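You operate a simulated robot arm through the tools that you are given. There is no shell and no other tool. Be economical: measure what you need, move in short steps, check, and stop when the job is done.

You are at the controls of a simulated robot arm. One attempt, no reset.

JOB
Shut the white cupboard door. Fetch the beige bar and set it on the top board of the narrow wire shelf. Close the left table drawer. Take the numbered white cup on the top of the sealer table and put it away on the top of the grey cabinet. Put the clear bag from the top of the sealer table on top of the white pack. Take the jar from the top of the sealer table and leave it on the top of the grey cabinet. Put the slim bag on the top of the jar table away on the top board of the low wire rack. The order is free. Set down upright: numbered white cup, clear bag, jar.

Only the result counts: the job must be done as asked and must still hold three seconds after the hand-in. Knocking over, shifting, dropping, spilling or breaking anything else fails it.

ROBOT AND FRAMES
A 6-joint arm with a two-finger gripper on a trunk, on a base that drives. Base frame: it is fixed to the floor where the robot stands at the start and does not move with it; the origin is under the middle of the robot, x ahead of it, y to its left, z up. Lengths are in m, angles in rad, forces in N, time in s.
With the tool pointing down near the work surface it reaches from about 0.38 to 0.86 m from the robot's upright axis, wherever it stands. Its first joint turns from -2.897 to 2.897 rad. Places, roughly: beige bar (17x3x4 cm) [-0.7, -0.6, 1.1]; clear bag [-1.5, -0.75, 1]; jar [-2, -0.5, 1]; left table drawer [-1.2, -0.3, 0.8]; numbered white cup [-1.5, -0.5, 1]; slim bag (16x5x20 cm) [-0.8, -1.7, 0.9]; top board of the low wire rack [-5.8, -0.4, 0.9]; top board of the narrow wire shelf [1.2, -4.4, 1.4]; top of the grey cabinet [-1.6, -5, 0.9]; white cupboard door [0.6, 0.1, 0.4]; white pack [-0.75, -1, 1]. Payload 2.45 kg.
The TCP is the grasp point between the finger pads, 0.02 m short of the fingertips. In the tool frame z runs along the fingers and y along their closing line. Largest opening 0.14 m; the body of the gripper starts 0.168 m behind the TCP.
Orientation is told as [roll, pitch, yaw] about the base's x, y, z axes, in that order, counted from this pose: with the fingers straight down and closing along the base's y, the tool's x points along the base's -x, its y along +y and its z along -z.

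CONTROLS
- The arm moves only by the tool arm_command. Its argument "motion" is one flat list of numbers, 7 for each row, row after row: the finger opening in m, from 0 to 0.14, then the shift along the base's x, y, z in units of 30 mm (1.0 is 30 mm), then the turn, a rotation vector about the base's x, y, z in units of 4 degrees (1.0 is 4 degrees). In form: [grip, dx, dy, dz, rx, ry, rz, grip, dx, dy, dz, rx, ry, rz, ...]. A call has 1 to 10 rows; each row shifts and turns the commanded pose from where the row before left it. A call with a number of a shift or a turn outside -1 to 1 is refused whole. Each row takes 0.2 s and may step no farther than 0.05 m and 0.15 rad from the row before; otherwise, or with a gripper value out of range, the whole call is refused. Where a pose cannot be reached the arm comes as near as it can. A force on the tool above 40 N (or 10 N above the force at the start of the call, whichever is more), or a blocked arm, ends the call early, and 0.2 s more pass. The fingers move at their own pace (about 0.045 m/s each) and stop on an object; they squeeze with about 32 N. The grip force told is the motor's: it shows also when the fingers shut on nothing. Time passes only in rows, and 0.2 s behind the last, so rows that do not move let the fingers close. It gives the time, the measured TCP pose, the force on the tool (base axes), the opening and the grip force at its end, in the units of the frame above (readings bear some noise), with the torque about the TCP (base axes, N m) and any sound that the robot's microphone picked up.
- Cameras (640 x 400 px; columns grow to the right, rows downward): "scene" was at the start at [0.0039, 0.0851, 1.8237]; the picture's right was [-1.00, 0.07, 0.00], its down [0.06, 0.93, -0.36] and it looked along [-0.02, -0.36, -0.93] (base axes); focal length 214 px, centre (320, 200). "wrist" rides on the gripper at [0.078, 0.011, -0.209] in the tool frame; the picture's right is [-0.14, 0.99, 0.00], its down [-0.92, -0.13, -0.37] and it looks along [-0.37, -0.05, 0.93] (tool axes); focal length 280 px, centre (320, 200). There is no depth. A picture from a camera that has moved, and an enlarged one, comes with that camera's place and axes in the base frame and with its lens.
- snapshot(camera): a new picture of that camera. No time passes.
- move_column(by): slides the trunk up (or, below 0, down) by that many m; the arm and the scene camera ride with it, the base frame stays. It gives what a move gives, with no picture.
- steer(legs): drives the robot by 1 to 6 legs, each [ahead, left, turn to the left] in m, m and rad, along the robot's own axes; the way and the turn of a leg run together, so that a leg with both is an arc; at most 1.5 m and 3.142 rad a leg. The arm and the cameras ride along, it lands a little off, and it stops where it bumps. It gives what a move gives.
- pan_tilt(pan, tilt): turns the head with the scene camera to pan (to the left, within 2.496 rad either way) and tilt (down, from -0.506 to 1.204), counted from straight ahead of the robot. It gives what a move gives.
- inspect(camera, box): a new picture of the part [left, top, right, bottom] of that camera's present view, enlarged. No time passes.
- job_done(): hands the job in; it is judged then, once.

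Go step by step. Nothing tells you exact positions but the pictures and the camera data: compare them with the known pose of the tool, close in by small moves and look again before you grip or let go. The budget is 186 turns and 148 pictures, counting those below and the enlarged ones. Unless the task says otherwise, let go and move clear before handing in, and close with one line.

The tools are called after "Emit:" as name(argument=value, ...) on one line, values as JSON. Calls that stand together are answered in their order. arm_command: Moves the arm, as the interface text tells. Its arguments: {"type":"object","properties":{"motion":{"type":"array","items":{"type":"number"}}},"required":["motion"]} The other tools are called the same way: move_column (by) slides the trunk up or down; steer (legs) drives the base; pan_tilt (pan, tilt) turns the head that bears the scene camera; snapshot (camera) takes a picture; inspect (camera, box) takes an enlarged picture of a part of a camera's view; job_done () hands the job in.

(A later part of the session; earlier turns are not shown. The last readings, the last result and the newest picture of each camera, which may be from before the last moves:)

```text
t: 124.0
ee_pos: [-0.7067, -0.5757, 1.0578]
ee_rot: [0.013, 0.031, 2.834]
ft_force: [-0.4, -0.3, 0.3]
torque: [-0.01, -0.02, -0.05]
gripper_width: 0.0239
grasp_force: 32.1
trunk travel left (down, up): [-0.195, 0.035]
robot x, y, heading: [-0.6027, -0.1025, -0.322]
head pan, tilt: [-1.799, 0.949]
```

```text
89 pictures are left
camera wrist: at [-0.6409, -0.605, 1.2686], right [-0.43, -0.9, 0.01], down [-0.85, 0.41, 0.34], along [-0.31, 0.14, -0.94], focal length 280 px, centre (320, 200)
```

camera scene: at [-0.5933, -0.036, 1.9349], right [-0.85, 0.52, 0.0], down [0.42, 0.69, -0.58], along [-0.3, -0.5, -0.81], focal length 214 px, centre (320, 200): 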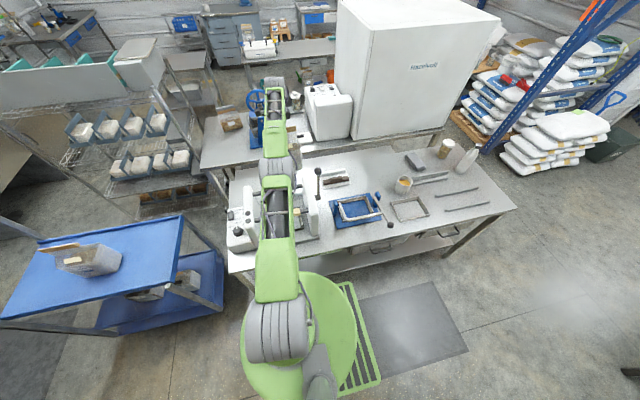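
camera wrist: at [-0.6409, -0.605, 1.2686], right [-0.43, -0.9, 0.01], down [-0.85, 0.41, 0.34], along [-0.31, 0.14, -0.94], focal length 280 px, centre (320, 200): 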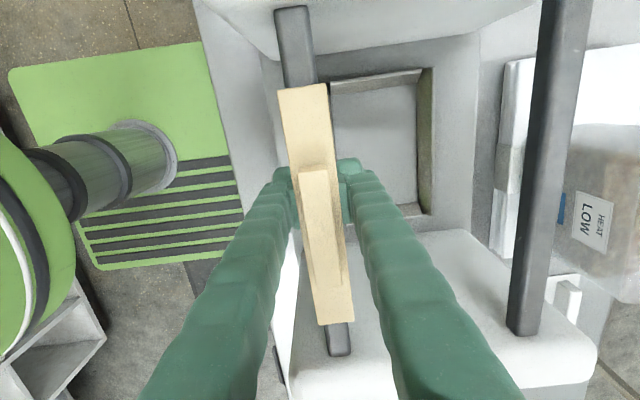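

The grip reads 24 mm. I'll lift gently and check that only the bar comes.

Emit:
arm_command(motion=[0, 0, 0, 0.4, 0, 0, 0, 0, 0, 0, 0.6, 0, 0, 0, 0, 0, 0, 1, 0, 0, 0])

Emit:
snapshot(camera="wrist")

```text
t: 124.8
ee_pos: [-0.704, -0.5728, 1.1156]
ee_rot: [0.014, 0.033, 2.835]
ft_force: [-0.8, 0.0, -0.6]
torque: [-0.06, 0.03, -0.02]
gripper_width: 0.0243
grasp_force: 32.0
trunk travel left (down, up): [-0.195, 0.035]
robot x, y, heading: [-0.6038, -0.1036, -0.314]
head pan, tilt: [-1.799, 0.949]
```

```text
88 pictures are left
camera wrist: at [-0.639, -0.602, 1.3277], right [-0.43, -0.9, 0.01], down [-0.85, 0.41, 0.34], along [-0.31, 0.14, -0.94], focal length 280 px, centre (320, 200)
```

wrist: 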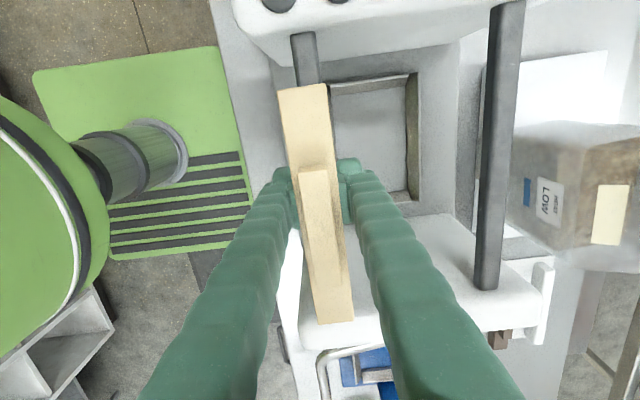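

The bar came free. I'll raise it and drive ahead along the aisle, looking toward the far shelf.

Emit:
arm_command(motion=[0, 0, 0, 1, 0, 0, 0, 0, 0, 0, 1, 0, 0, 0, 0, 0, 0, 1, 0, 0, 0, 0, 0, 0, 1, 0, 0, 0, 0, 0, 0, 1, 0, 0, 0, 0, 0, 0, 1, 0, 0, 0, 0, 0, 0, 1, 0, 0, 0, 0, 0, 0, 1, 0, 0, 0, 0, 0, 0, 1, 0, 0, 0, 0, 0, 0, 1, 0, 0, 0])

Emit:
pan_tilt(pan=-0.9, tilt=0.55)

Emit:
snapshot(camera="scene")

```text
t: 127.0
ee_pos: [-0.7055, -0.5783, 1.4168]
ee_rot: [0.014, 0.031, 2.835]
ft_force: [0.5, -0.6, -0.4]
torque: [-0.01, -0.03, -0.02]
gripper_width: 0.024
grasp_force: 31.7
trunk travel left (down, up): [-0.195, 0.035]
robot x, y, heading: [-0.6033, -0.1011, -0.316]
head pan, tilt: [-1.799, 0.949]
```

```text
t: 128.2
ee_pos: [-0.7049, -0.5783, 1.4161]
ee_rot: [0.014, 0.03, 2.834]
ft_force: [-0.6, 0.4, -0.3]
torque: [0.01, 0.01, 0.0]
gripper_width: 0.0243
grasp_force: 32.1
trunk travel left (down, up): [-0.195, 0.035]
robot x, y, heading: [-0.6067, -0.1075, -0.321]
head pan, tilt: [-0.901, 0.55]
```

```text
87 pictures are left
camera scene: at [-0.5242, -0.0569, 1.9678], right [-0.94, -0.34, 0.0], down [-0.18, 0.49, -0.85], along [0.29, -0.8, -0.52], focal length 214 px, centre (320, 200)
```

scene: 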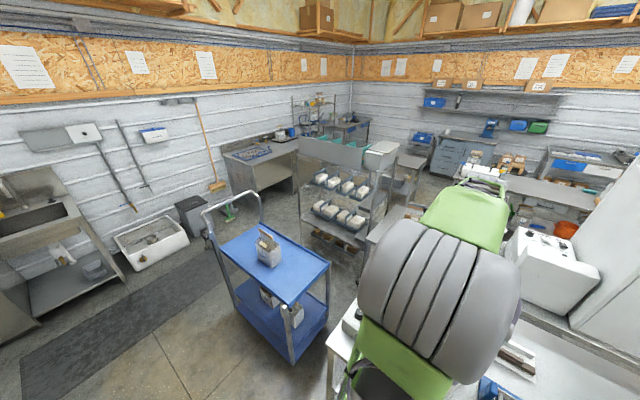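

The corridor toward the far shelf runs between the tray rack (u≈1.0) and the steel table (u≈2.0). I'll strafe away from the table, then drive ahead to u≈1.5 and look down that corridor.

Emit:
steer(legs=[[0, 0.22, 0], [1.4, 0, 0], [0.62, 0, 0]])

Emit:
pan_tilt(pan=-1.3, tilt=0.55)

Emit:
snapshot(camera="scene")

```text
t: 140.4
ee_pos: [1.2943, -0.9653, 1.4171]
ee_rot: [0.012, 0.032, 2.844]
ft_force: [0.7, 0.3, -0.7]
torque: [0.03, 0.02, -0.05]
gripper_width: 0.0242
grasp_force: 32.1
trunk travel left (down, up): [-0.195, 0.035]
robot x, y, heading: [1.3881, -0.4882, -0.307]
head pan, tilt: [-0.901, 0.55]
```

```text
t: 141.3
ee_pos: [1.2946, -0.9663, 1.4172]
ee_rot: [0.015, 0.032, 2.843]
ft_force: [-0.1, 0.4, -0.4]
torque: [0.01, 0.03, 0.0]
gripper_width: 0.0238
grasp_force: 31.9
trunk travel left (down, up): [-0.195, 0.035]
robot x, y, heading: [1.3936, -0.4883, -0.304]
head pan, tilt: [-1.3, 0.55]
```

```text
86 pictures are left
camera scene: at [1.436, -0.4486, 1.9678], right [-1.0, 0.04, 0.0], down [0.02, 0.52, -0.85], along [-0.03, -0.85, -0.52], focal length 214 px, centre (320, 200)
```

scene: 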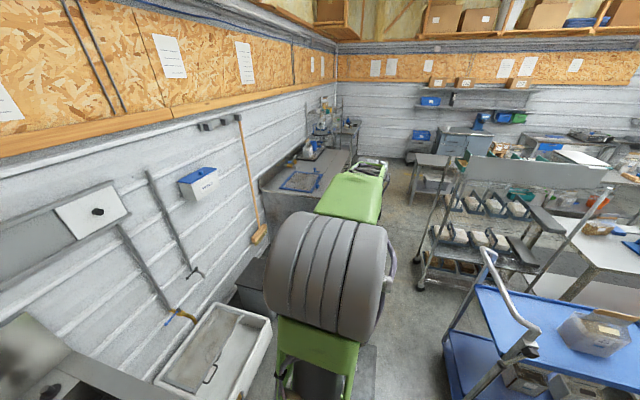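

The corridor looks clear. I'll strafe (hand leading) toward −n in steps, with base u≈1.37.

Emit:
steer(legs=[[-0.1, 0, 0], [0, -1.3, 0]])

Emit:
pan_tilt(pan=-1.15, tilt=0.6)

Emit:
snapshot(camera="scene")

Emit:
pan_tilt(pan=-2.0, tilt=0.6)

Emit:
snapshot(camera="scene")

```text
t: 153.7
ee_pos: [0.8578, -2.1882, 1.4168]
ee_rot: [0.013, 0.031, 2.895]
ft_force: [-0.3, -0.2, 0.2]
torque: [0.0, 0.01, 0.0]
gripper_width: 0.0239
grasp_force: 32.4
trunk travel left (down, up): [-0.195, 0.035]
robot x, y, heading: [0.932, -1.7123, -0.256]
head pan, tilt: [-1.3, 0.55]
```

```text
t: 154.4
ee_pos: [0.8604, -2.1885, 1.4178]
ee_rot: [0.014, 0.031, 2.895]
ft_force: [0.3, 0.1, 0.4]
torque: [0.02, -0.02, 0.0]
gripper_width: 0.0244
grasp_force: 32.2
trunk travel left (down, up): [-0.195, 0.035]
robot x, y, heading: [0.9305, -1.7067, -0.255]
head pan, tilt: [-1.15, 0.6]
```

```text
85 pictures are left
camera scene: at [0.9868, -1.6615, 1.9633], right [-0.99, -0.16, 0.0], down [-0.09, 0.56, -0.83], along [0.13, -0.81, -0.56], focal length 214 px, centre (320, 200)
```

scene: 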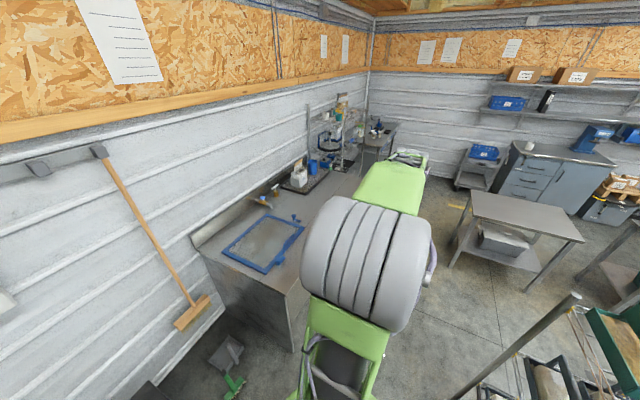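

```text
t: 155.6
ee_pos: [0.8593, -2.1882, 1.4165]
ee_rot: [0.015, 0.032, 2.895]
ft_force: [-0.6, 0.3, -0.8]
torque: [0.0, -0.03, -0.02]
gripper_width: 0.024
grasp_force: 32.8
trunk travel left (down, up): [-0.195, 0.035]
robot x, y, heading: [0.9283, -1.7084, -0.252]
head pan, tilt: [-2.0, 0.6]
```

```text
84 pictures are left
camera scene: at [0.9165, -1.6428, 1.9633], right [-0.77, 0.63, 0.0], down [0.36, 0.44, -0.83], along [-0.52, -0.64, -0.56], focal length 214 px, centre (320, 200)
```

scene: 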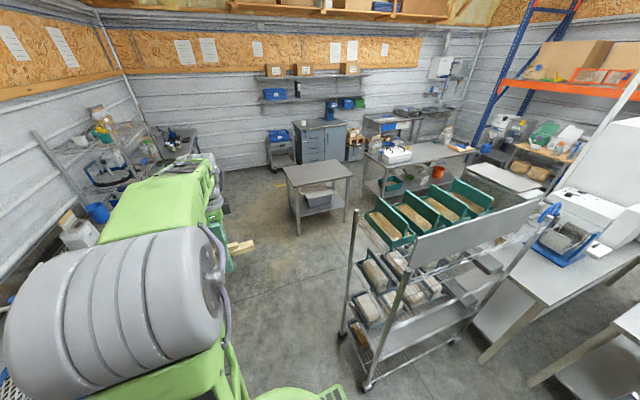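

The narrow wire shelf is beyond the steel table on the left wall, and the grey cabinet is straight at the far wall. I'll correct the heading and keep strafing.

Emit:
steer(legs=[[0, 0, -0.055], [0, -1.35, 0]])

Emit:
pan_tilt(pan=-0.7, tilt=0.6)

Emit:
snapshot(camera="scene")

```text
t: 168.0
ee_pos: [0.4249, -3.4737, 1.4156]
ee_rot: [0.015, 0.031, 2.847]
ft_force: [0.4, -0.2, -1.0]
torque: [0.03, -0.01, 0.0]
gripper_width: 0.024
grasp_force: 32.3
trunk travel left (down, up): [-0.195, 0.035]
robot x, y, heading: [0.5186, -2.9973, -0.307]
head pan, tilt: [-2.0, 0.6]
```

```text
t: 169.5
ee_pos: [0.424, -3.4733, 1.4164]
ee_rot: [0.014, 0.03, 2.847]
ft_force: [-1.4, 0.5, 0.2]
torque: [0.05, 0.01, -0.01]
gripper_width: 0.024
grasp_force: 32.0
trunk travel left (down, up): [-0.195, 0.035]
robot x, y, heading: [0.5199, -2.998, -0.303]
head pan, tilt: [-0.7, 0.6]
```

```text
83 pictures are left
camera scene: at [0.6148, -2.9405, 1.9633], right [-0.84, -0.53, 0.0], down [-0.3, 0.48, -0.83], along [0.44, -0.7, -0.56], focal length 214 px, centre (320, 200)
```

scene: 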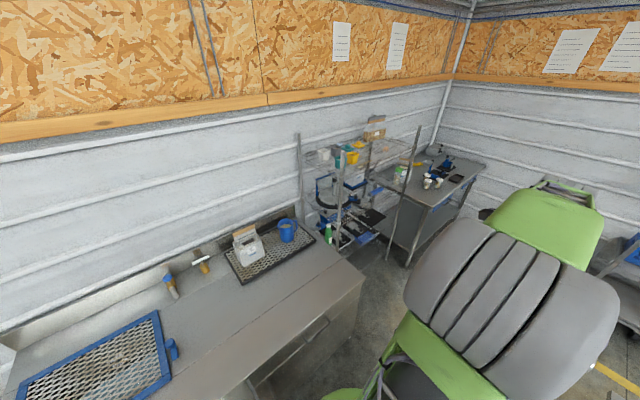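

The shelf is between the steel table and the corner desk. I'll zoom in on it.

Emit:
inspect(camera="scene", box=[280, 100, 440, 260])

```text
2.50 times, centred on (360, 180) of scene
camera zoom: at [0.6148, -2.9405, 1.9633], right [-0.84, -0.53, 0.0], down [-0.3, 0.48, -0.83], along [0.44, -0.7, -0.56], focal length 536 px, centre (220, 250)
```

zoom: 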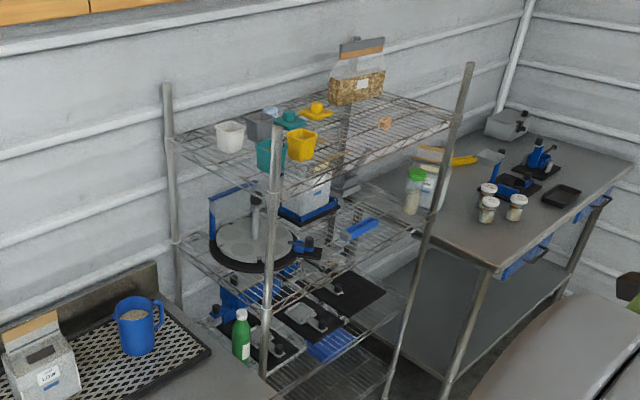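

The top board's free zone is around [1.08, -4.29] at z≈1.4, between the yellow cup and a small item. I'll strafe level with it and turn left 90°, which swings the arm toward the shelf and the bar along the shelf's length.

Emit:
steer(legs=[[0, -0.55, 0], [0.1, -0.53, 0], [0, 0, 1.571]])

Emit:
move_column(by=0.035)

Emit:
arm_command(motion=[0, 0, 0, 1, 0, 0, 0, 0, 0, 0, 1, 0, 0, 0, 0, 0, 0, 1, 0, 0, 0])

Emit:
snapshot(camera="wrist")

Emit:
pan_tilt(pan=-1.9, tilt=0.6)

Emit:
snapshot(camera="scene")

```text
t: 183.6
ee_pos: [0.7693, -4.1573, 1.416]
ee_rot: [0.015, 0.03, -1.844]
ft_force: [0.2, -0.3, 0.1]
torque: [0.01, 0.0, 0.0]
gripper_width: 0.0244
grasp_force: 31.5
trunk travel left (down, up): [-0.195, 0.035]
robot x, y, heading: [0.2927, -4.0783, 1.282]
head pan, tilt: [-0.7, 0.6]
```

```text
t: 184.4
ee_pos: [0.77, -4.1569, 1.4525]
ee_rot: [0.012, 0.031, -1.842]
ft_force: [-0.7, -0.3, -0.1]
torque: [0.0, 0.0, -0.01]
gripper_width: 0.0241
grasp_force: 31.7
trunk travel left (down, up): [-0.23, 0.0]
robot x, y, heading: [0.2909, -4.0754, 1.293]
head pan, tilt: [-0.7, 0.6]
```

```text
t: 185.2
ee_pos: [0.7703, -4.1578, 1.5431]
ee_rot: [0.015, 0.032, -1.844]
ft_force: [0.3, -0.2, -0.2]
torque: [0.01, -0.02, 0.03]
gripper_width: 0.024
grasp_force: 32.0
trunk travel left (down, up): [-0.23, 0.0]
robot x, y, heading: [0.2942, -4.0777, 1.283]
head pan, tilt: [-0.7, 0.6]
```

```text
81 pictures are left
camera wrist: at [0.7969, -4.0898, 1.7543], right [0.92, -0.4, 0.01], down [-0.38, -0.86, 0.34], along [-0.13, -0.31, -0.94], focal length 280 px, centre (320, 200)
```

wrist: 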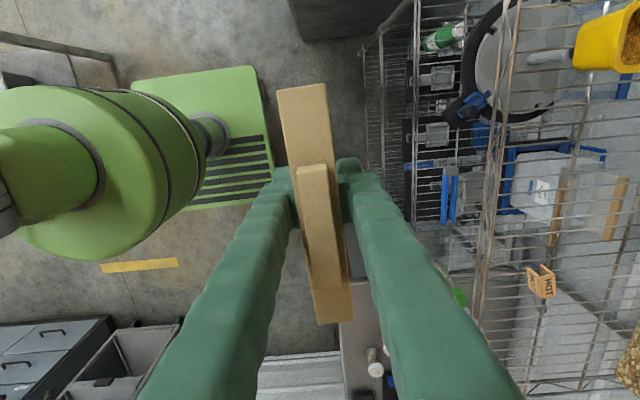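

```text
t: 186.6
ee_pos: [0.7706, -4.1567, 1.5429]
ee_rot: [0.013, 0.031, -1.841]
ft_force: [0.5, 0.4, -0.3]
torque: [0.01, 0.0, 0.0]
gripper_width: 0.0242
grasp_force: 32.4
trunk travel left (down, up): [-0.23, 0.0]
robot x, y, heading: [0.2903, -4.0732, 1.287]
head pan, tilt: [-1.901, 0.6]
```

```text
80 pictures are left
camera scene: at [0.23, -4.0757, 1.9983], right [-0.57, -0.82, 0.0], down [-0.46, 0.32, -0.83], along [0.68, -0.47, -0.56], focal length 214 px, centre (320, 200)
```

scene: 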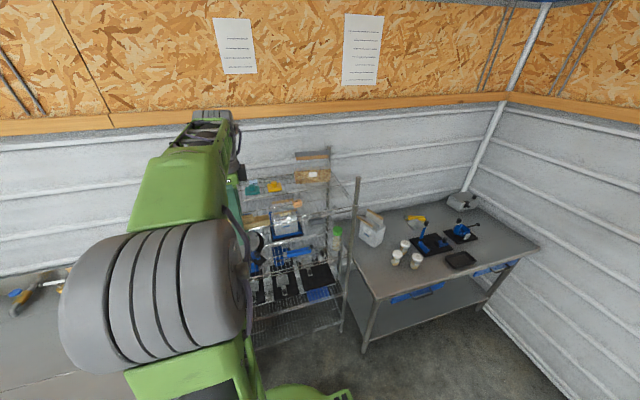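

The free gap on the board between the yellow cup and the "HOT" sign is about 25 cm, so the bar goes at [1.086, -4.315]. I'll strafe the base 0.2 m toward the shelf, then extend the arm.

Emit:
steer(legs=[[0, -0.2, 0]])

Emit:
arm_command(motion=[0, 0.72, -0.54, 0, 0, 0, 0, 0, 0.72, -0.54, 0, 0, 0, 0, 0, 0.72, -0.54, 0, 0, 0, 0, 0, 0.72, -0.54, 0, 0, 0, 0])

Emit:
snapshot(camera="wrist")

```text
t: 189.0
ee_pos: [0.9654, -4.2145, 1.5422]
ee_rot: [0.014, 0.032, -1.843]
ft_force: [0.2, 0.5, -1.4]
torque: [-0.02, 0.05, 0.03]
gripper_width: 0.024
grasp_force: 32.1
trunk travel left (down, up): [-0.23, 0.0]
robot x, y, heading: [0.4876, -4.1304, 1.288]
head pan, tilt: [-1.901, 0.6]
```

```text
t: 190.0
ee_pos: [1.0532, -4.2765, 1.5404]
ee_rot: [0.014, 0.033, -1.843]
ft_force: [0.3, 0.2, -0.2]
torque: [0.01, 0.02, 0.01]
gripper_width: 0.0243
grasp_force: 31.8
trunk travel left (down, up): [-0.23, 0.0]
robot x, y, heading: [0.4856, -4.1326, 1.287]
head pan, tilt: [-1.901, 0.6]
```

```text
79 pictures are left
camera wrist: at [1.0798, -4.2096, 1.7514], right [0.92, -0.4, 0.01], down [-0.38, -0.86, 0.34], along [-0.13, -0.31, -0.94], focal length 280 px, centre (320, 200)
```

wrist: 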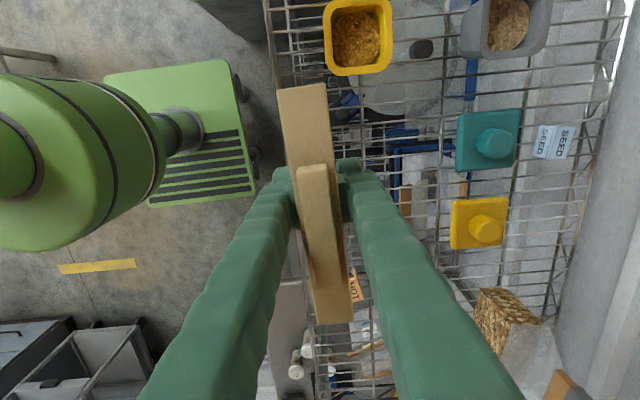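

The bar is above the free wires. I'll shift the last few centimetres and lower it toward the board.

Emit:
arm_command(motion=[0, 0.55, -0.6, 0, 0, 0, 0, 0, 0.5, -0.6, 0, 0, 0, 0, 0, 0, 0, -0.7, 0, 0, 0, 0, 0, 0, -0.7, 0, 0, 0, 0, 0, 0, -0.7, 0, 0, 0])

Emit:
snapshot(camera="wrist")

Emit:
inspect(camera="scene", box=[200, 130, 380, 250])

```text
t: 191.2
ee_pos: [1.0818, -4.314, 1.4768]
ee_rot: [0.015, 0.028, -1.843]
ft_force: [-0.3, 0.0, -0.4]
torque: [-0.01, 0.04, 0.0]
gripper_width: 0.0239
grasp_force: 32.3
trunk travel left (down, up): [-0.23, 0.0]
robot x, y, heading: [0.4895, -4.1314, 1.283]
head pan, tilt: [-1.901, 0.6]
```

```text
78 pictures are left
camera wrist: at [1.1079, -4.2472, 1.6884], right [0.92, -0.4, 0.01], down [-0.38, -0.86, 0.34], along [-0.13, -0.31, -0.94], focal length 280 px, centre (320, 200)
```

wrist: 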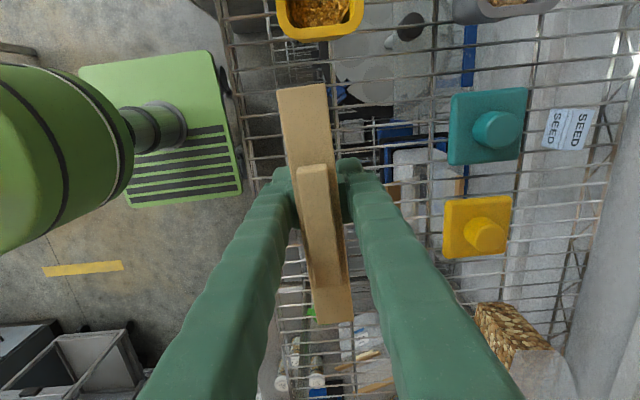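

```text
3.33 times, centred on (290, 190) of scene
camera zoom: at [0.4241, -4.1321, 1.9983], right [-0.58, -0.82, 0.0], down [-0.46, 0.33, -0.83], along [0.67, -0.48, -0.56], focal length 715 px, centre (420, 233)
```

zoom: 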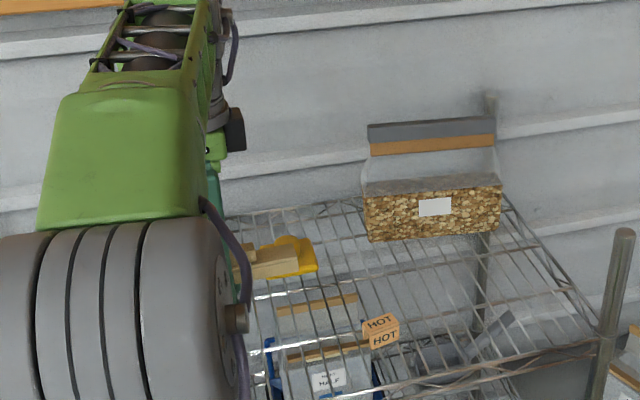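

The bar is clear of the HOT sign and cup. I'll lower slowly until contact.

Emit:
arm_command(motion=[0, 0, 0, -0.4, 0, 0, 0, 0, 0, 0, -0.3, 0, 0, 0])

Emit:
arm_command(motion=[0, 0, 0, -0.2, 0, 0, 0, 0, 0, 0, -0.2, 0, 0, 0])

Emit:
arm_command(motion=[0, 0, 0, -0.15, 0, 0, 0, 0, 0, 0, -0.15, 0, 0, 0])

```text
t: 191.8
ee_pos: [1.0824, -4.3146, 1.4562]
ee_rot: [0.014, 0.032, -1.843]
ft_force: [-0.4, 0.5, 0.0]
torque: [0.02, 0.03, -0.02]
gripper_width: 0.0243
grasp_force: 31.6
trunk travel left (down, up): [-0.23, 0.0]
robot x, y, heading: [0.4846, -4.132, 1.287]
head pan, tilt: [-1.901, 0.6]
```

```text
t: 192.4
ee_pos: [1.0833, -4.3131, 1.4444]
ee_rot: [0.014, 0.031, -1.842]
ft_force: [0.6, -0.1, -0.9]
torque: [0.02, 0.02, -0.01]
gripper_width: 0.0241
grasp_force: 31.8
trunk travel left (down, up): [-0.23, 0.0]
robot x, y, heading: [0.4851, -4.1336, 1.284]
head pan, tilt: [-1.901, 0.6]
```

```text
t: 193.0
ee_pos: [1.083, -4.315, 1.436]
ee_rot: [0.017, 0.03, -1.842]
ft_force: [-0.6, -0.3, -0.3]
torque: [-0.03, -0.01, 0.0]
gripper_width: 0.0242
grasp_force: 32.1
trunk travel left (down, up): [-0.23, 0.0]
robot x, y, heading: [0.4842, -4.1326, 1.289]
head pan, tilt: [-1.901, 0.6]
```

There is still no contact, so I'll lower further in small steps.

Emit:
arm_command(motion=[0, 0, 0, -0.15, 0, 0, 0, 0, 0, 0, -0.15, 0, 0, 0])

Emit:
arm_command(motion=[0, 0, 0, -0.15, 0, 0, 0])

Emit:
arm_command(motion=[0, 0, 0, -0.15, 0, 0, 0])

Emit:
snapshot(camera="wrist")

```text
t: 193.6
ee_pos: [1.0818, -4.3142, 1.4287]
ee_rot: [0.013, 0.032, -1.843]
ft_force: [-0.3, 0.3, -1.4]
torque: [-0.01, 0.01, -0.01]
gripper_width: 0.0238
grasp_force: 31.5
trunk travel left (down, up): [-0.23, 0.0]
robot x, y, heading: [0.489, -4.132, 1.286]
head pan, tilt: [-1.901, 0.6]
```

```text
t: 194.0
ee_pos: [1.083, -4.3145, 1.4238]
ee_rot: [0.017, 0.032, -1.842]
ft_force: [0.2, 0.3, -1.0]
torque: [-0.04, 0.01, 0.01]
gripper_width: 0.024
grasp_force: 32.4
trunk travel left (down, up): [-0.23, 0.0]
robot x, y, heading: [0.4883, -4.1305, 1.285]
head pan, tilt: [-1.901, 0.6]
```

```text
t: 194.4
ee_pos: [1.0828, -4.3161, 1.42]
ee_rot: [0.014, 0.032, -1.841]
ft_force: [-0.7, 0.0, -0.2]
torque: [0.01, 0.01, -0.01]
gripper_width: 0.024
grasp_force: 31.9
trunk travel left (down, up): [-0.23, 0.0]
robot x, y, heading: [0.4854, -4.1302, 1.285]
head pan, tilt: [-1.901, 0.6]
```

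```text
76 pictures are left
camera wrist: at [1.1088, -4.2484, 1.6305], right [0.92, -0.4, 0.01], down [-0.38, -0.86, 0.34], along [-0.13, -0.31, -0.94], focal length 280 px, centre (320, 200)
```

wrist: 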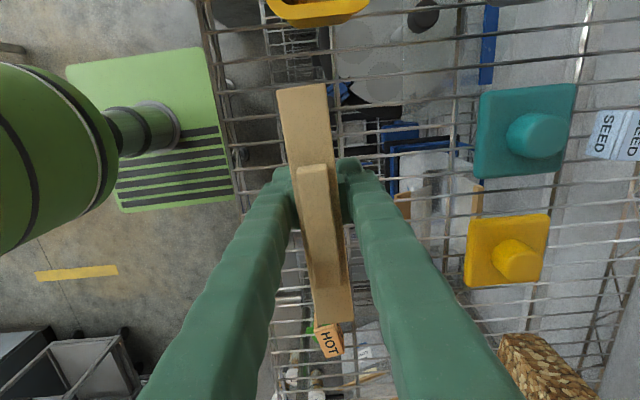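

Still no contact. The HOT sign is about 5 cm past the bar's end, so I'll continue down.

Emit:
arm_command(motion=[0, 0, 0, -0.15, 0, 0, 0, 0, 0, 0, -0.15, 0, 0, 0])

Emit:
arm_command(motion=[0, 0, 0, -0.15, 0, 0, 0, 0, 0, 0, -0.15, 0, 0, 0])

Emit:
arm_command(motion=[0, 0, 0, -0.15, 0, 0, 0, 0, 0, 0, -0.15, 0, 0, 0])

```text
t: 195.0
ee_pos: [1.083, -4.3151, 1.4114]
ee_rot: [0.014, 0.031, -1.844]
ft_force: [-0.3, 0.2, -0.3]
torque: [0.03, 0.0, -0.02]
gripper_width: 0.024
grasp_force: 32.2
trunk travel left (down, up): [-0.23, 0.0]
robot x, y, heading: [0.483, -4.1312, 1.283]
head pan, tilt: [-1.901, 0.6]
```

```text
t: 195.6
ee_pos: [1.0834, -4.3144, 1.4014]
ee_rot: [0.013, 0.031, -1.842]
ft_force: [0.7, 0.7, -0.1]
torque: [0.0, 0.0, 0.01]
gripper_width: 0.0243
grasp_force: 31.5
trunk travel left (down, up): [-0.23, 0.0]
robot x, y, heading: [0.4864, -4.1323, 1.285]
head pan, tilt: [-1.901, 0.6]
```

```text
t: 196.2
ee_pos: [1.0834, -4.3145, 1.3913]
ee_rot: [0.016, 0.032, -1.844]
ft_force: [-0.7, 0.0, 0.3]
torque: [0.0, 0.04, 0.0]
gripper_width: 0.0239
grasp_force: 32.3
trunk travel left (down, up): [-0.23, 0.0]
robot x, y, heading: [0.4863, -4.1323, 1.291]
head pan, tilt: [-1.901, 0.6]
```

Emit:
snapshot(camera="wrist")

Emit:
inspect(camera="scene", box=[220, 150, 340, 240])

```text
75 pictures are left
camera wrist: at [1.1102, -4.2478, 1.6031], right [0.92, -0.4, 0.01], down [-0.38, -0.86, 0.34], along [-0.13, -0.31, -0.94], focal length 280 px, centre (320, 200)
```

wrist: 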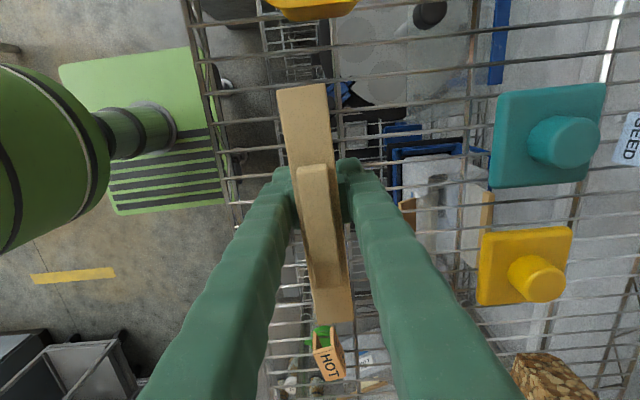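

```text
4.44 times, centred on (280, 195) of scene
camera zoom: at [0.424, -4.1321, 1.9983], right [-0.58, -0.82, 0.0], down [-0.46, 0.33, -0.83], along [0.67, -0.48, -0.56], focal length 953 px, centre (498, 222)
```

zoom: 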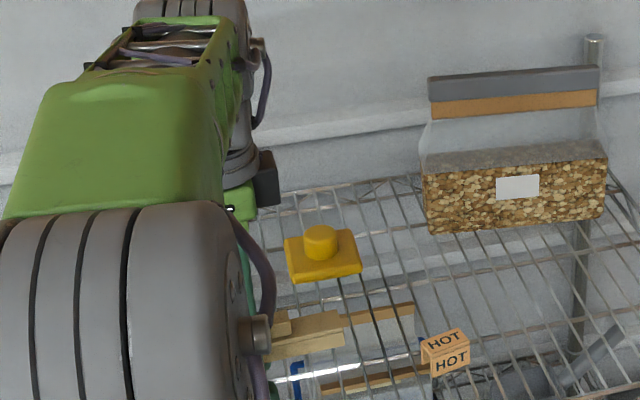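

From two views, the yellow lid's surface is at z≈1.406, so the board is near z 1.37–1.38. I'll continue down gently.

Emit:
arm_command(motion=[0, 0, 0, -0.15, 0, 0, 0])

Emit:
arm_command(motion=[0, 0, 0, -0.15, 0, 0, 0])

Emit:
arm_command(motion=[0, 0, 0, -0.15, 0, 0, 0])

Emit:
arm_command(motion=[0, 0, 0, -0.1, 0, 0, 0])

```text
t: 196.6
ee_pos: [1.0828, -4.315, 1.3876]
ee_rot: [0.014, 0.031, -1.841]
ft_force: [-0.4, 0.1, -0.3]
torque: [-0.01, 0.01, 0.02]
gripper_width: 0.0241
grasp_force: 32.0
trunk travel left (down, up): [-0.23, 0.0]
robot x, y, heading: [0.4834, -4.1304, 1.286]
head pan, tilt: [-1.901, 0.6]
```

```text
t: 197.0
ee_pos: [1.0845, -4.3145, 1.3829]
ee_rot: [0.015, 0.032, -1.844]
ft_force: [-0.6, -0.6, -0.6]
torque: [0.01, 0.03, 0.0]
gripper_width: 0.0241
grasp_force: 31.8
trunk travel left (down, up): [-0.23, 0.0]
robot x, y, heading: [0.4851, -4.1328, 1.289]
head pan, tilt: [-1.901, 0.6]
```

```text
t: 197.4
ee_pos: [1.0829, -4.3135, 1.3802]
ee_rot: [0.015, 0.031, -1.844]
ft_force: [0.3, 0.1, 3.0]
torque: [-0.04, 0.11, 0.0]
gripper_width: 0.0239
grasp_force: 31.5
trunk travel left (down, up): [-0.23, 0.0]
robot x, y, heading: [0.4837, -4.1318, 1.286]
head pan, tilt: [-1.901, 0.6]
```

```text
t: 197.8
ee_pos: [1.0821, -4.3155, 1.3795]
ee_rot: [0.019, 0.032, -1.842]
ft_force: [1.7, -0.3, 23.9]
torque: [-0.1, 0.57, 0.01]
gripper_width: 0.0241
grasp_force: 32.3
trunk travel left (down, up): [-0.23, 0.0]
robot x, y, heading: [0.4879, -4.1296, 1.286]
head pan, tilt: [-1.901, 0.6]
```

Contact at z 1.380. I'll release and rise.

Emit:
arm_command(motion=[0, 0, 0, 0.1, 0, 0, 0, 0.03, 0, 0, 0, 0, 0, 0, 0.05, 0, 0, 0, 0, 0, 0, 0.06, 0, 0, 0, 0, 0, 0, 0.06, 0, 0, 0.3, 0, 0, 0, 0.06, 0, 0, 0.7, 0, 0, 0, 0.06, 0, 0, 1, 0, 0, 0, 0.06, 0, 0, 1, 0, 0, 0])

Emit:
snapshot(camera="wrist")

```text
t: 199.6
ee_pos: [1.0836, -4.3154, 1.4707]
ee_rot: [0.014, 0.033, -1.845]
ft_force: [0.6, 0.4, 0.9]
torque: [0.02, -0.01, 0.0]
gripper_width: 0.0601
grasp_force: 0.1
trunk travel left (down, up): [-0.23, 0.0]
robot x, y, heading: [0.4861, -4.1277, 1.283]
head pan, tilt: [-1.901, 0.6]
```

```text
73 pictures are left
camera wrist: at [1.1089, -4.2492, 1.6821], right [0.92, -0.4, 0.01], down [-0.38, -0.86, 0.34], along [-0.13, -0.31, -0.94], focal length 280 px, centre (320, 200)
```

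wrist: 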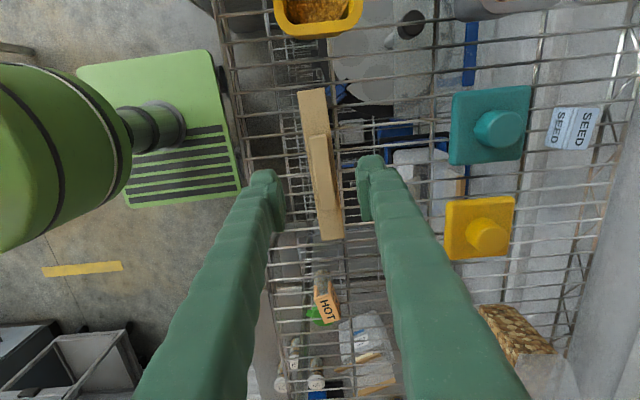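

The bar rests on the board. I'll raise the arm, back away from the shelf, and look over the middle area toward the grey cabinet and jar table.

Emit:
arm_command(motion=[0.06, 0, 0, 1, 0, 0, 0, 0.06, 0, 0, 1, 0, 0, 0, 0.06, -0.8, 0.5, 0.5, 0, 0, 0, 0.06, -0.8, 0.5, 0, 0, 0, 0, 0.06, -0.8, 0.5, 0, 0, 0, 0, 0.06, -0.8, 0.5, 0, 0, 0, 0])

Emit:
steer(legs=[[0, 0.35, 0]])

Emit:
pan_tilt(pan=1.8, tilt=0.5)

Emit:
snapshot(camera="scene")

Emit:
pan_tilt(pan=0.7, tilt=0.5)

Emit:
snapshot(camera="scene")

```text
t: 201.0
ee_pos: [0.9856, -4.2566, 1.5434]
ee_rot: [0.015, 0.03, -1.842]
ft_force: [0.3, 0.2, 0.0]
torque: [-0.06, -0.04, 0.0]
gripper_width: 0.06
grasp_force: 0.0
trunk travel left (down, up): [-0.23, 0.0]
robot x, y, heading: [0.4856, -4.1278, 1.286]
head pan, tilt: [-1.901, 0.6]
```

```text
t: 204.5
ee_pos: [0.6623, -4.1625, 1.5427]
ee_rot: [0.014, 0.031, -1.843]
ft_force: [0.4, -0.3, 0.8]
torque: [-0.02, -0.03, -0.02]
gripper_width: 0.06
grasp_force: 0.0
trunk travel left (down, up): [-0.23, 0.0]
robot x, y, heading: [0.1618, -4.0371, 1.29]
head pan, tilt: [-1.901, 0.6]
```

```text
t: 207.6
ee_pos: [0.6629, -4.1621, 1.5425]
ee_rot: [0.015, 0.032, -1.843]
ft_force: [0.4, 0.2, 0.1]
torque: [-0.01, 0.0, 0.01]
gripper_width: 0.0599
grasp_force: 0.0
trunk travel left (down, up): [-0.23, 0.0]
robot x, y, heading: [0.1647, -4.0365, 1.285]
head pan, tilt: [1.799, 0.499]
```

```text
72 pictures are left
camera scene: at [-0.0629, -3.982, 2.0074], right [0.05, 1.0, 0.0], down [0.48, -0.03, -0.88], along [-0.88, 0.05, -0.48], focal length 214 px, centre (320, 200)
```

scene: 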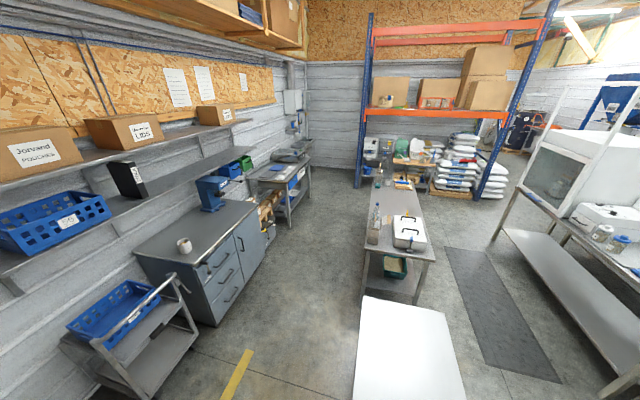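

```text
t: 208.9
ee_pos: [0.6631, -4.162, 1.5427]
ee_rot: [0.013, 0.031, -1.844]
ft_force: [0.4, 0.6, -0.2]
torque: [0.01, -0.01, -0.02]
gripper_width: 0.0602
grasp_force: 0.1
trunk travel left (down, up): [-0.23, 0.0]
robot x, y, heading: [0.1618, -4.0348, 1.286]
head pan, tilt: [0.7, 0.499]
```

```text
71 pictures are left
camera scene: at [-0.009, -3.9038, 2.0074], right [0.91, 0.41, 0.0], down [0.19, -0.44, -0.88], along [-0.36, 0.8, -0.48], focal length 214 px, centre (320, 200)
```

scene: 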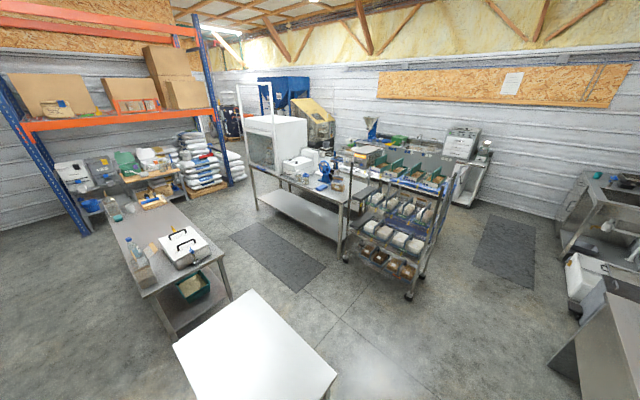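

I can see the mat aisle between the jar table and the middle table. I'll drive there, turning so the arm points to the jar table and the slim bag.

Emit:
steer(legs=[[1.05, 0, 0], [0, 0, 1.549], [0.8, 0, 0], [0.8, 0, 0]])

Emit:
pan_tilt(pan=-1.3, tilt=0.7)

Emit:
snapshot(camera="scene")

Emit:
snapshot(camera="wrist")

```text
t: 226.0
ee_pos: [-1.004, -2.1035, 1.543]
ee_rot: [0.013, 0.031, -0.261]
ft_force: [-0.9, -0.8, -1.1]
torque: [-0.05, -0.03, -0.02]
gripper_width: 0.0601
grasp_force: 0.1
trunk travel left (down, up): [-0.23, 0.0]
robot x, y, heading: [-1.1254, -2.6031, 2.875]
head pan, tilt: [0.7, 0.499]
```

```text
t: 227.9
ee_pos: [-1.0035, -2.1037, 1.5429]
ee_rot: [0.014, 0.031, -0.26]
ft_force: [0.4, -0.1, -0.4]
torque: [0.0, -0.01, -0.02]
gripper_width: 0.06
grasp_force: 0.1
trunk travel left (down, up): [-0.23, 0.0]
robot x, y, heading: [-1.1196, -2.6071, 2.87]
head pan, tilt: [-1.3, 0.7]
```

```text
70 pictures are left
camera scene: at [-1.1724, -2.6526, 1.9897], right [1.0, 0.0, 0.0], down [0.0, -0.64, -0.77], along [0.0, 0.77, -0.64], focal length 214 px, centre (320, 200)
```

scene: 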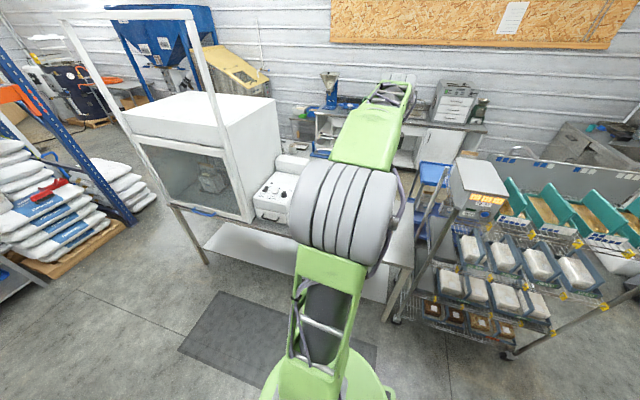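

```text
69 pictures are left
camera wrist: at [-1.0714, -2.0775, 1.7545], right [0.39, 0.92, 0.01], down [0.87, -0.37, 0.34], along [0.31, -0.12, -0.94], focal length 280 px, centre (320, 200)
```

wrist: 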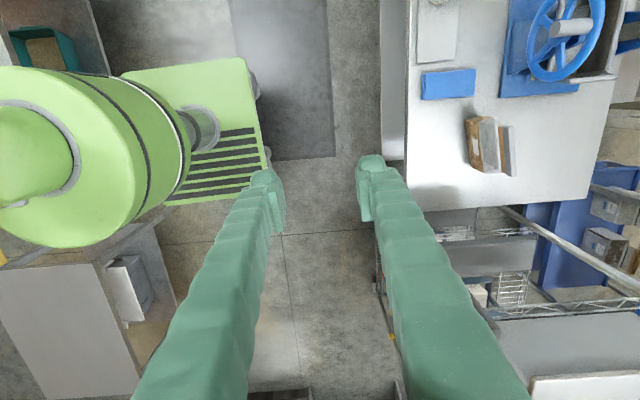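

The slim bag is at about [-0.785, -1.69] on the jar table, its broad side along the table and with the blue wheel about 15 cm beside it. I'll strafe closer.

Emit:
steer(legs=[[-0.05, -0.27, 0]])

Emit:
arm_command(motion=[0.1, 0.3, 0.9, -0.5, 0, 0, 0, 0.12, 0.3, 0.9, -0.5, 0, 0, 0, 0.12, 0.3, 0.9, -0.5, 0, 0, 0, 0.12, 0.3, 0.9, -0.5, 0, 0, 0])

Emit:
snapshot(camera="wrist")

```text
t: 230.9
ee_pos: [-0.8804, -1.8588, 1.543]
ee_rot: [0.014, 0.032, -0.264]
ft_force: [0.5, -0.2, -0.7]
torque: [-0.02, 0.02, 0.02]
gripper_width: 0.0601
grasp_force: 0.1
trunk travel left (down, up): [-0.23, 0.0]
robot x, y, heading: [-1.0023, -2.3624, 2.869]
head pan, tilt: [-1.3, 0.7]
```

```text
t: 231.9
ee_pos: [-0.8448, -1.7495, 1.4829]
ee_rot: [0.011, 0.031, -0.262]
ft_force: [0.1, 0.3, 0.0]
torque: [-0.04, 0.04, 0.02]
gripper_width: 0.12
grasp_force: 0.1
trunk travel left (down, up): [-0.23, 0.0]
robot x, y, heading: [-1.0017, -2.3596, 2.865]
head pan, tilt: [-1.3, 0.7]
```

```text
68 pictures are left
camera wrist: at [-0.9121, -1.7219, 1.6937], right [0.39, 0.92, 0.01], down [0.86, -0.37, 0.34], along [0.31, -0.12, -0.94], focal length 280 px, centre (320, 200)
```

wrist: 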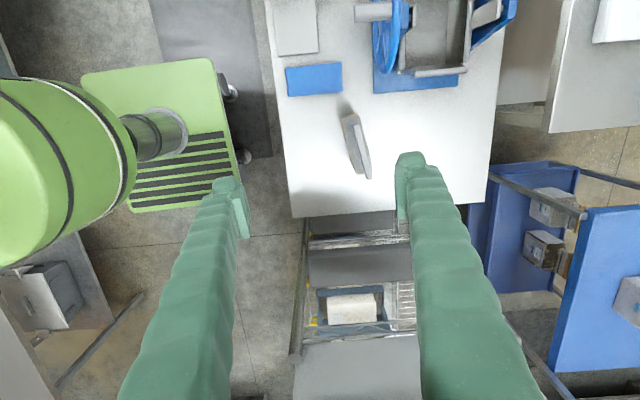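

The bag's top runs bearing about −2.5°, so I need a 12.5° turn. Its centre is at [-0.787, -1.676]; I'll align over it and drop to z≈1.2.

Emit:
arm_command(motion=[0.12, 0.2, 0, -1, 0, 0, 0.8, 0.12, 0.2, 0.2, -1, 0, 0, 0.8, 0.12, 0.2, 0.3, -1, 0, 0, 0.8, 0.12, 0.3, 0.4, -1, 0, 0, 0.75, 0.12, 0.3, 0.5, -1, 0, 0, 0, 0.12, 0.3, 0.5, -1, 0, 0, 0, 0.12, 0.3, 0.5, -1, 0, 0, 0, 0.12, 0.1, 0.2, -1, 0, 0, 0])

Emit:
snapshot(camera="wrist")

```text
t: 233.7
ee_pos: [-0.7892, -1.6703, 1.2408]
ee_rot: [0.013, 0.03, -0.043]
ft_force: [-0.4, -0.3, -0.5]
torque: [0.0, 0.0, 0.02]
gripper_width: 0.1203
grasp_force: 0.0
trunk travel left (down, up): [-0.23, 0.0]
robot x, y, heading: [-1.0039, -2.3634, 2.861]
head pan, tilt: [-1.3, 0.7]
```

```text
67 pictures are left
camera wrist: at [-0.8603, -1.6594, 1.4529], right [0.18, 0.98, 0.01], down [0.93, -0.17, 0.34], along [0.33, -0.05, -0.94], focal length 280 px, centre (320, 200)
```

wrist: 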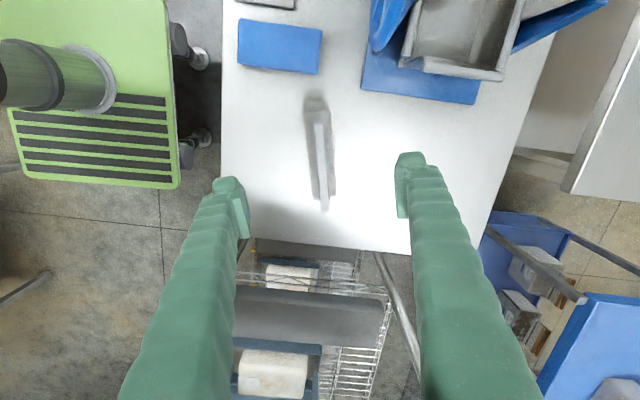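

It's well centred. I'll descend to z≈1.0 and check.

Emit:
arm_command(motion=[0.1, -0.1, 0, -1, 0, 0, 0, 0.1, 0, 0, -1, 0, 0, 0, 0.1, 0, 0, -1, 0, 0, 0, 0.1, 0, 0, -1, 0, 0, 0, 0.1, 0, 0, -1, 0, 0, 0, 0.1, 0, 0, -1, 0, 0, 0, 0.1, 0, 0, -1, 0, 0, 0, 0.1, 0, 0, -0.7, 0, 0, 0])

Emit:
snapshot(camera="wrist")

```text
t: 235.5
ee_pos: [-0.7905, -1.6721, 1.0113]
ee_rot: [0.016, 0.032, -0.045]
ft_force: [0.0, 0.8, -0.3]
torque: [-0.02, -0.01, 0.0]
gripper_width: 0.1003
grasp_force: 0.2
trunk travel left (down, up): [-0.23, 0.0]
robot x, y, heading: [-1.0019, -2.3601, 2.868]
head pan, tilt: [-1.3, 0.7]
```

```text
66 pictures are left
camera wrist: at [-0.8618, -1.6618, 1.2234], right [0.18, 0.98, 0.01], down [0.92, -0.17, 0.34], along [0.33, -0.05, -0.94], focal length 280 px, centre (320, 200)
```

wrist: 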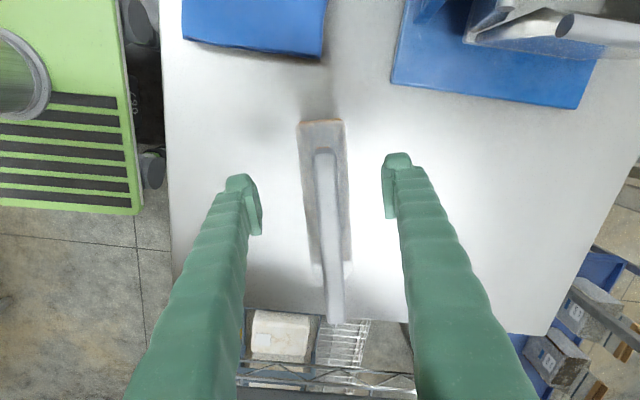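

I'll go 3 cm lower to grip the fuller part, then close.

Emit:
arm_command(motion=[0.1, 0, 0, -1, 0, 0, 0, 0.1, 0, 0, -0.2, 0, 0, 0, 0.05, 0, 0, 0, 0, 0, 0, 0, 0, 0, 0, 0, 0, 0, 0, 0, 0, 0, 0, 0, 0, 0, 0, 0, 0, 0, 0, 0, 0, 0, 0, 0, 0, 0, 0, 0, 0, 0, 0, 0, 0, 0])

Emit:
arm_command(motion=[0, 0, 0, 0.5, 0, 0, 0, 0, 0, 0, 1, 0, 0, 0, 0, 0, 0, 1, 0, 0, 0])

Emit:
snapshot(camera="wrist")

```text
t: 237.3
ee_pos: [-0.7898, -1.673, 0.9782]
ee_rot: [0.014, 0.032, -0.045]
ft_force: [1.2, 0.2, 7.3]
torque: [-0.13, -0.04, -0.33]
gripper_width: 0.0418
grasp_force: 32.1
trunk travel left (down, up): [-0.23, 0.0]
robot x, y, heading: [-1.0004, -2.3596, 2.868]
head pan, tilt: [-1.3, 0.7]
```

```text
t: 238.1
ee_pos: [-0.7903, -1.6736, 1.0519]
ee_rot: [0.015, 0.031, -0.043]
ft_force: [-0.3, 0.5, -3.3]
torque: [-0.01, 0.03, -0.01]
gripper_width: 0.04
grasp_force: 32.6
trunk travel left (down, up): [-0.23, 0.0]
robot x, y, heading: [-1.0043, -2.3593, 2.861]
head pan, tilt: [-1.3, 0.7]
```

```text
65 pictures are left
camera wrist: at [-0.8626, -1.6623, 1.2626], right [0.18, 0.98, 0.01], down [0.93, -0.17, 0.34], along [0.33, -0.05, -0.94], focal length 280 px, centre (320, 200)
```

wrist: 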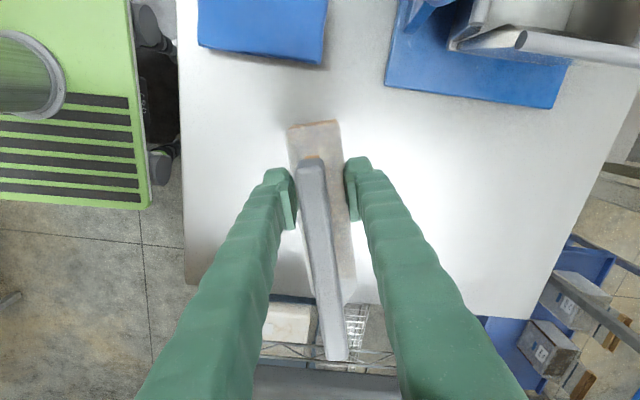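

The slim bag is held. I'll lift it, retract toward the base and look along the route to the low wire rack.

Emit:
arm_command(motion=[0, 0, 0, 1, 0, 0, 0, 0, 0, 0, 1, 0, 0, 0, 0, 0, 0, 1, 0, 0, 0, 0, 0, 0, 1, 0, 0, 0, 0, -0.2, -0.5, 1, 0, 0, 0, 0, -0.3, -0.9, 1, 0, 0, 0, 0, -0.3, -0.9, 1, 0, 0, 0, 0, -0.3, -0.9, 1, 0, 0, 0, 0, -0.3, -0.9, 1, 0, 0, 0, 0, -0.3, -0.9, 1, 0, 0, 0])

Emit:
steer(legs=[[0, 0.15, -0.03]])

Emit:
pan_tilt(pan=0.0, tilt=0.45)

Emit:
snapshot(camera="scene")

```text
t: 240.3
ee_pos: [-0.843, -1.8237, 1.3528]
ee_rot: [0.016, 0.032, -0.044]
ft_force: [-0.5, -0.8, -3.2]
torque: [0.06, 0.05, -0.01]
gripper_width: 0.0394
grasp_force: 32.0
trunk travel left (down, up): [-0.23, 0.0]
robot x, y, heading: [-1.0033, -2.3609, 2.868]
head pan, tilt: [-1.3, 0.7]
```

```text
t: 242.3
ee_pos: [-0.8693, -1.9729, 1.352]
ee_rot: [0.015, 0.029, -0.073]
ft_force: [0.2, -0.5, -2.6]
torque: [0.03, 0.06, -0.03]
gripper_width: 0.0392
grasp_force: 32.6
trunk travel left (down, up): [-0.23, 0.0]
robot x, y, heading: [-1.0463, -2.5082, 2.835]
head pan, tilt: [-1.3, 0.7]
```

```text
t: 243.7
ee_pos: [-0.8701, -1.9722, 1.3531]
ee_rot: [0.014, 0.031, -0.074]
ft_force: [-0.2, 0.1, -3.6]
torque: [-0.05, 0.1, 0.02]
gripper_width: 0.0387
grasp_force: 31.7
trunk travel left (down, up): [-0.23, 0.0]
robot x, y, heading: [-1.0451, -2.5086, 2.837]
head pan, tilt: [0.0, 0.45]
```

```text
64 pictures are left
camera scene: at [-1.1866, -2.6072, 2.0118], right [0.3, 0.95, 0.0], down [0.42, -0.13, -0.9], along [-0.86, 0.27, -0.44], focal length 214 px, centre (320, 200)
```

scene: 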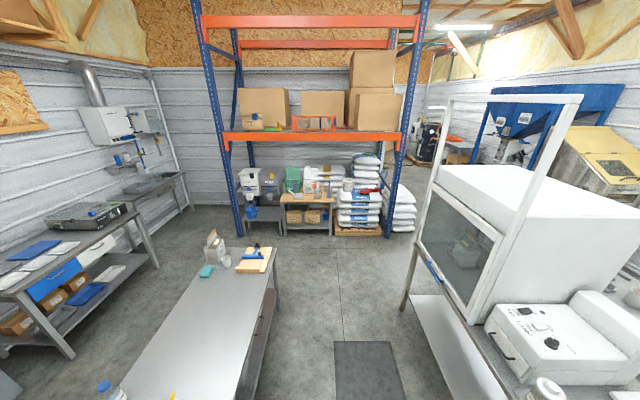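

The way goes ahead past the white box, then right through the gap before the orange rack. I'll drive it in stages.

Emit:
steer(legs=[[0.2, 0.08, 0], [1.05, 0, 0], [1.0, 0, 0], [0, -1.2, 0]])

Emit:
pan_tilt(pan=-0.3, tilt=0.45)

Emit:
snapshot(camera="scene")

```text
t: 265.7
ee_pos: [-2.7336, -0.2154, 1.353]
ee_rot: [0.015, 0.032, -0.058]
ft_force: [-0.5, 0.2, -3.4]
torque: [-0.03, 0.09, -0.01]
gripper_width: 0.0364
grasp_force: 32.6
trunk travel left (down, up): [-0.23, 0.0]
robot x, y, heading: [-2.8942, -0.755, 2.855]
head pan, tilt: [0.0, 0.45]
```

```text
t: 266.5
ee_pos: [-2.7334, -0.2162, 1.3525]
ee_rot: [0.013, 0.031, -0.056]
ft_force: [0.0, 0.3, -3.2]
torque: [0.04, 0.09, -0.02]
gripper_width: 0.0362
grasp_force: 32.2
trunk travel left (down, up): [-0.23, 0.0]
robot x, y, heading: [-2.8969, -0.7543, 2.851]
head pan, tilt: [-0.3, 0.45]
```

```text
63 pictures are left
camera scene: at [-3.0263, -0.8326, 2.0118], right [0.55, 0.83, 0.0], down [0.36, -0.24, -0.9], along [-0.75, 0.5, -0.44], focal length 214 px, centre (320, 200)
```

scene: 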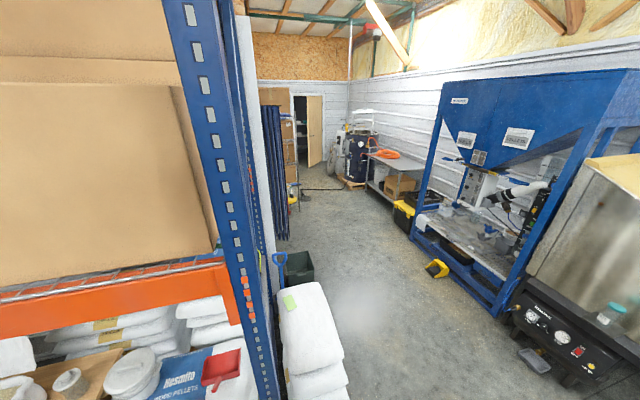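

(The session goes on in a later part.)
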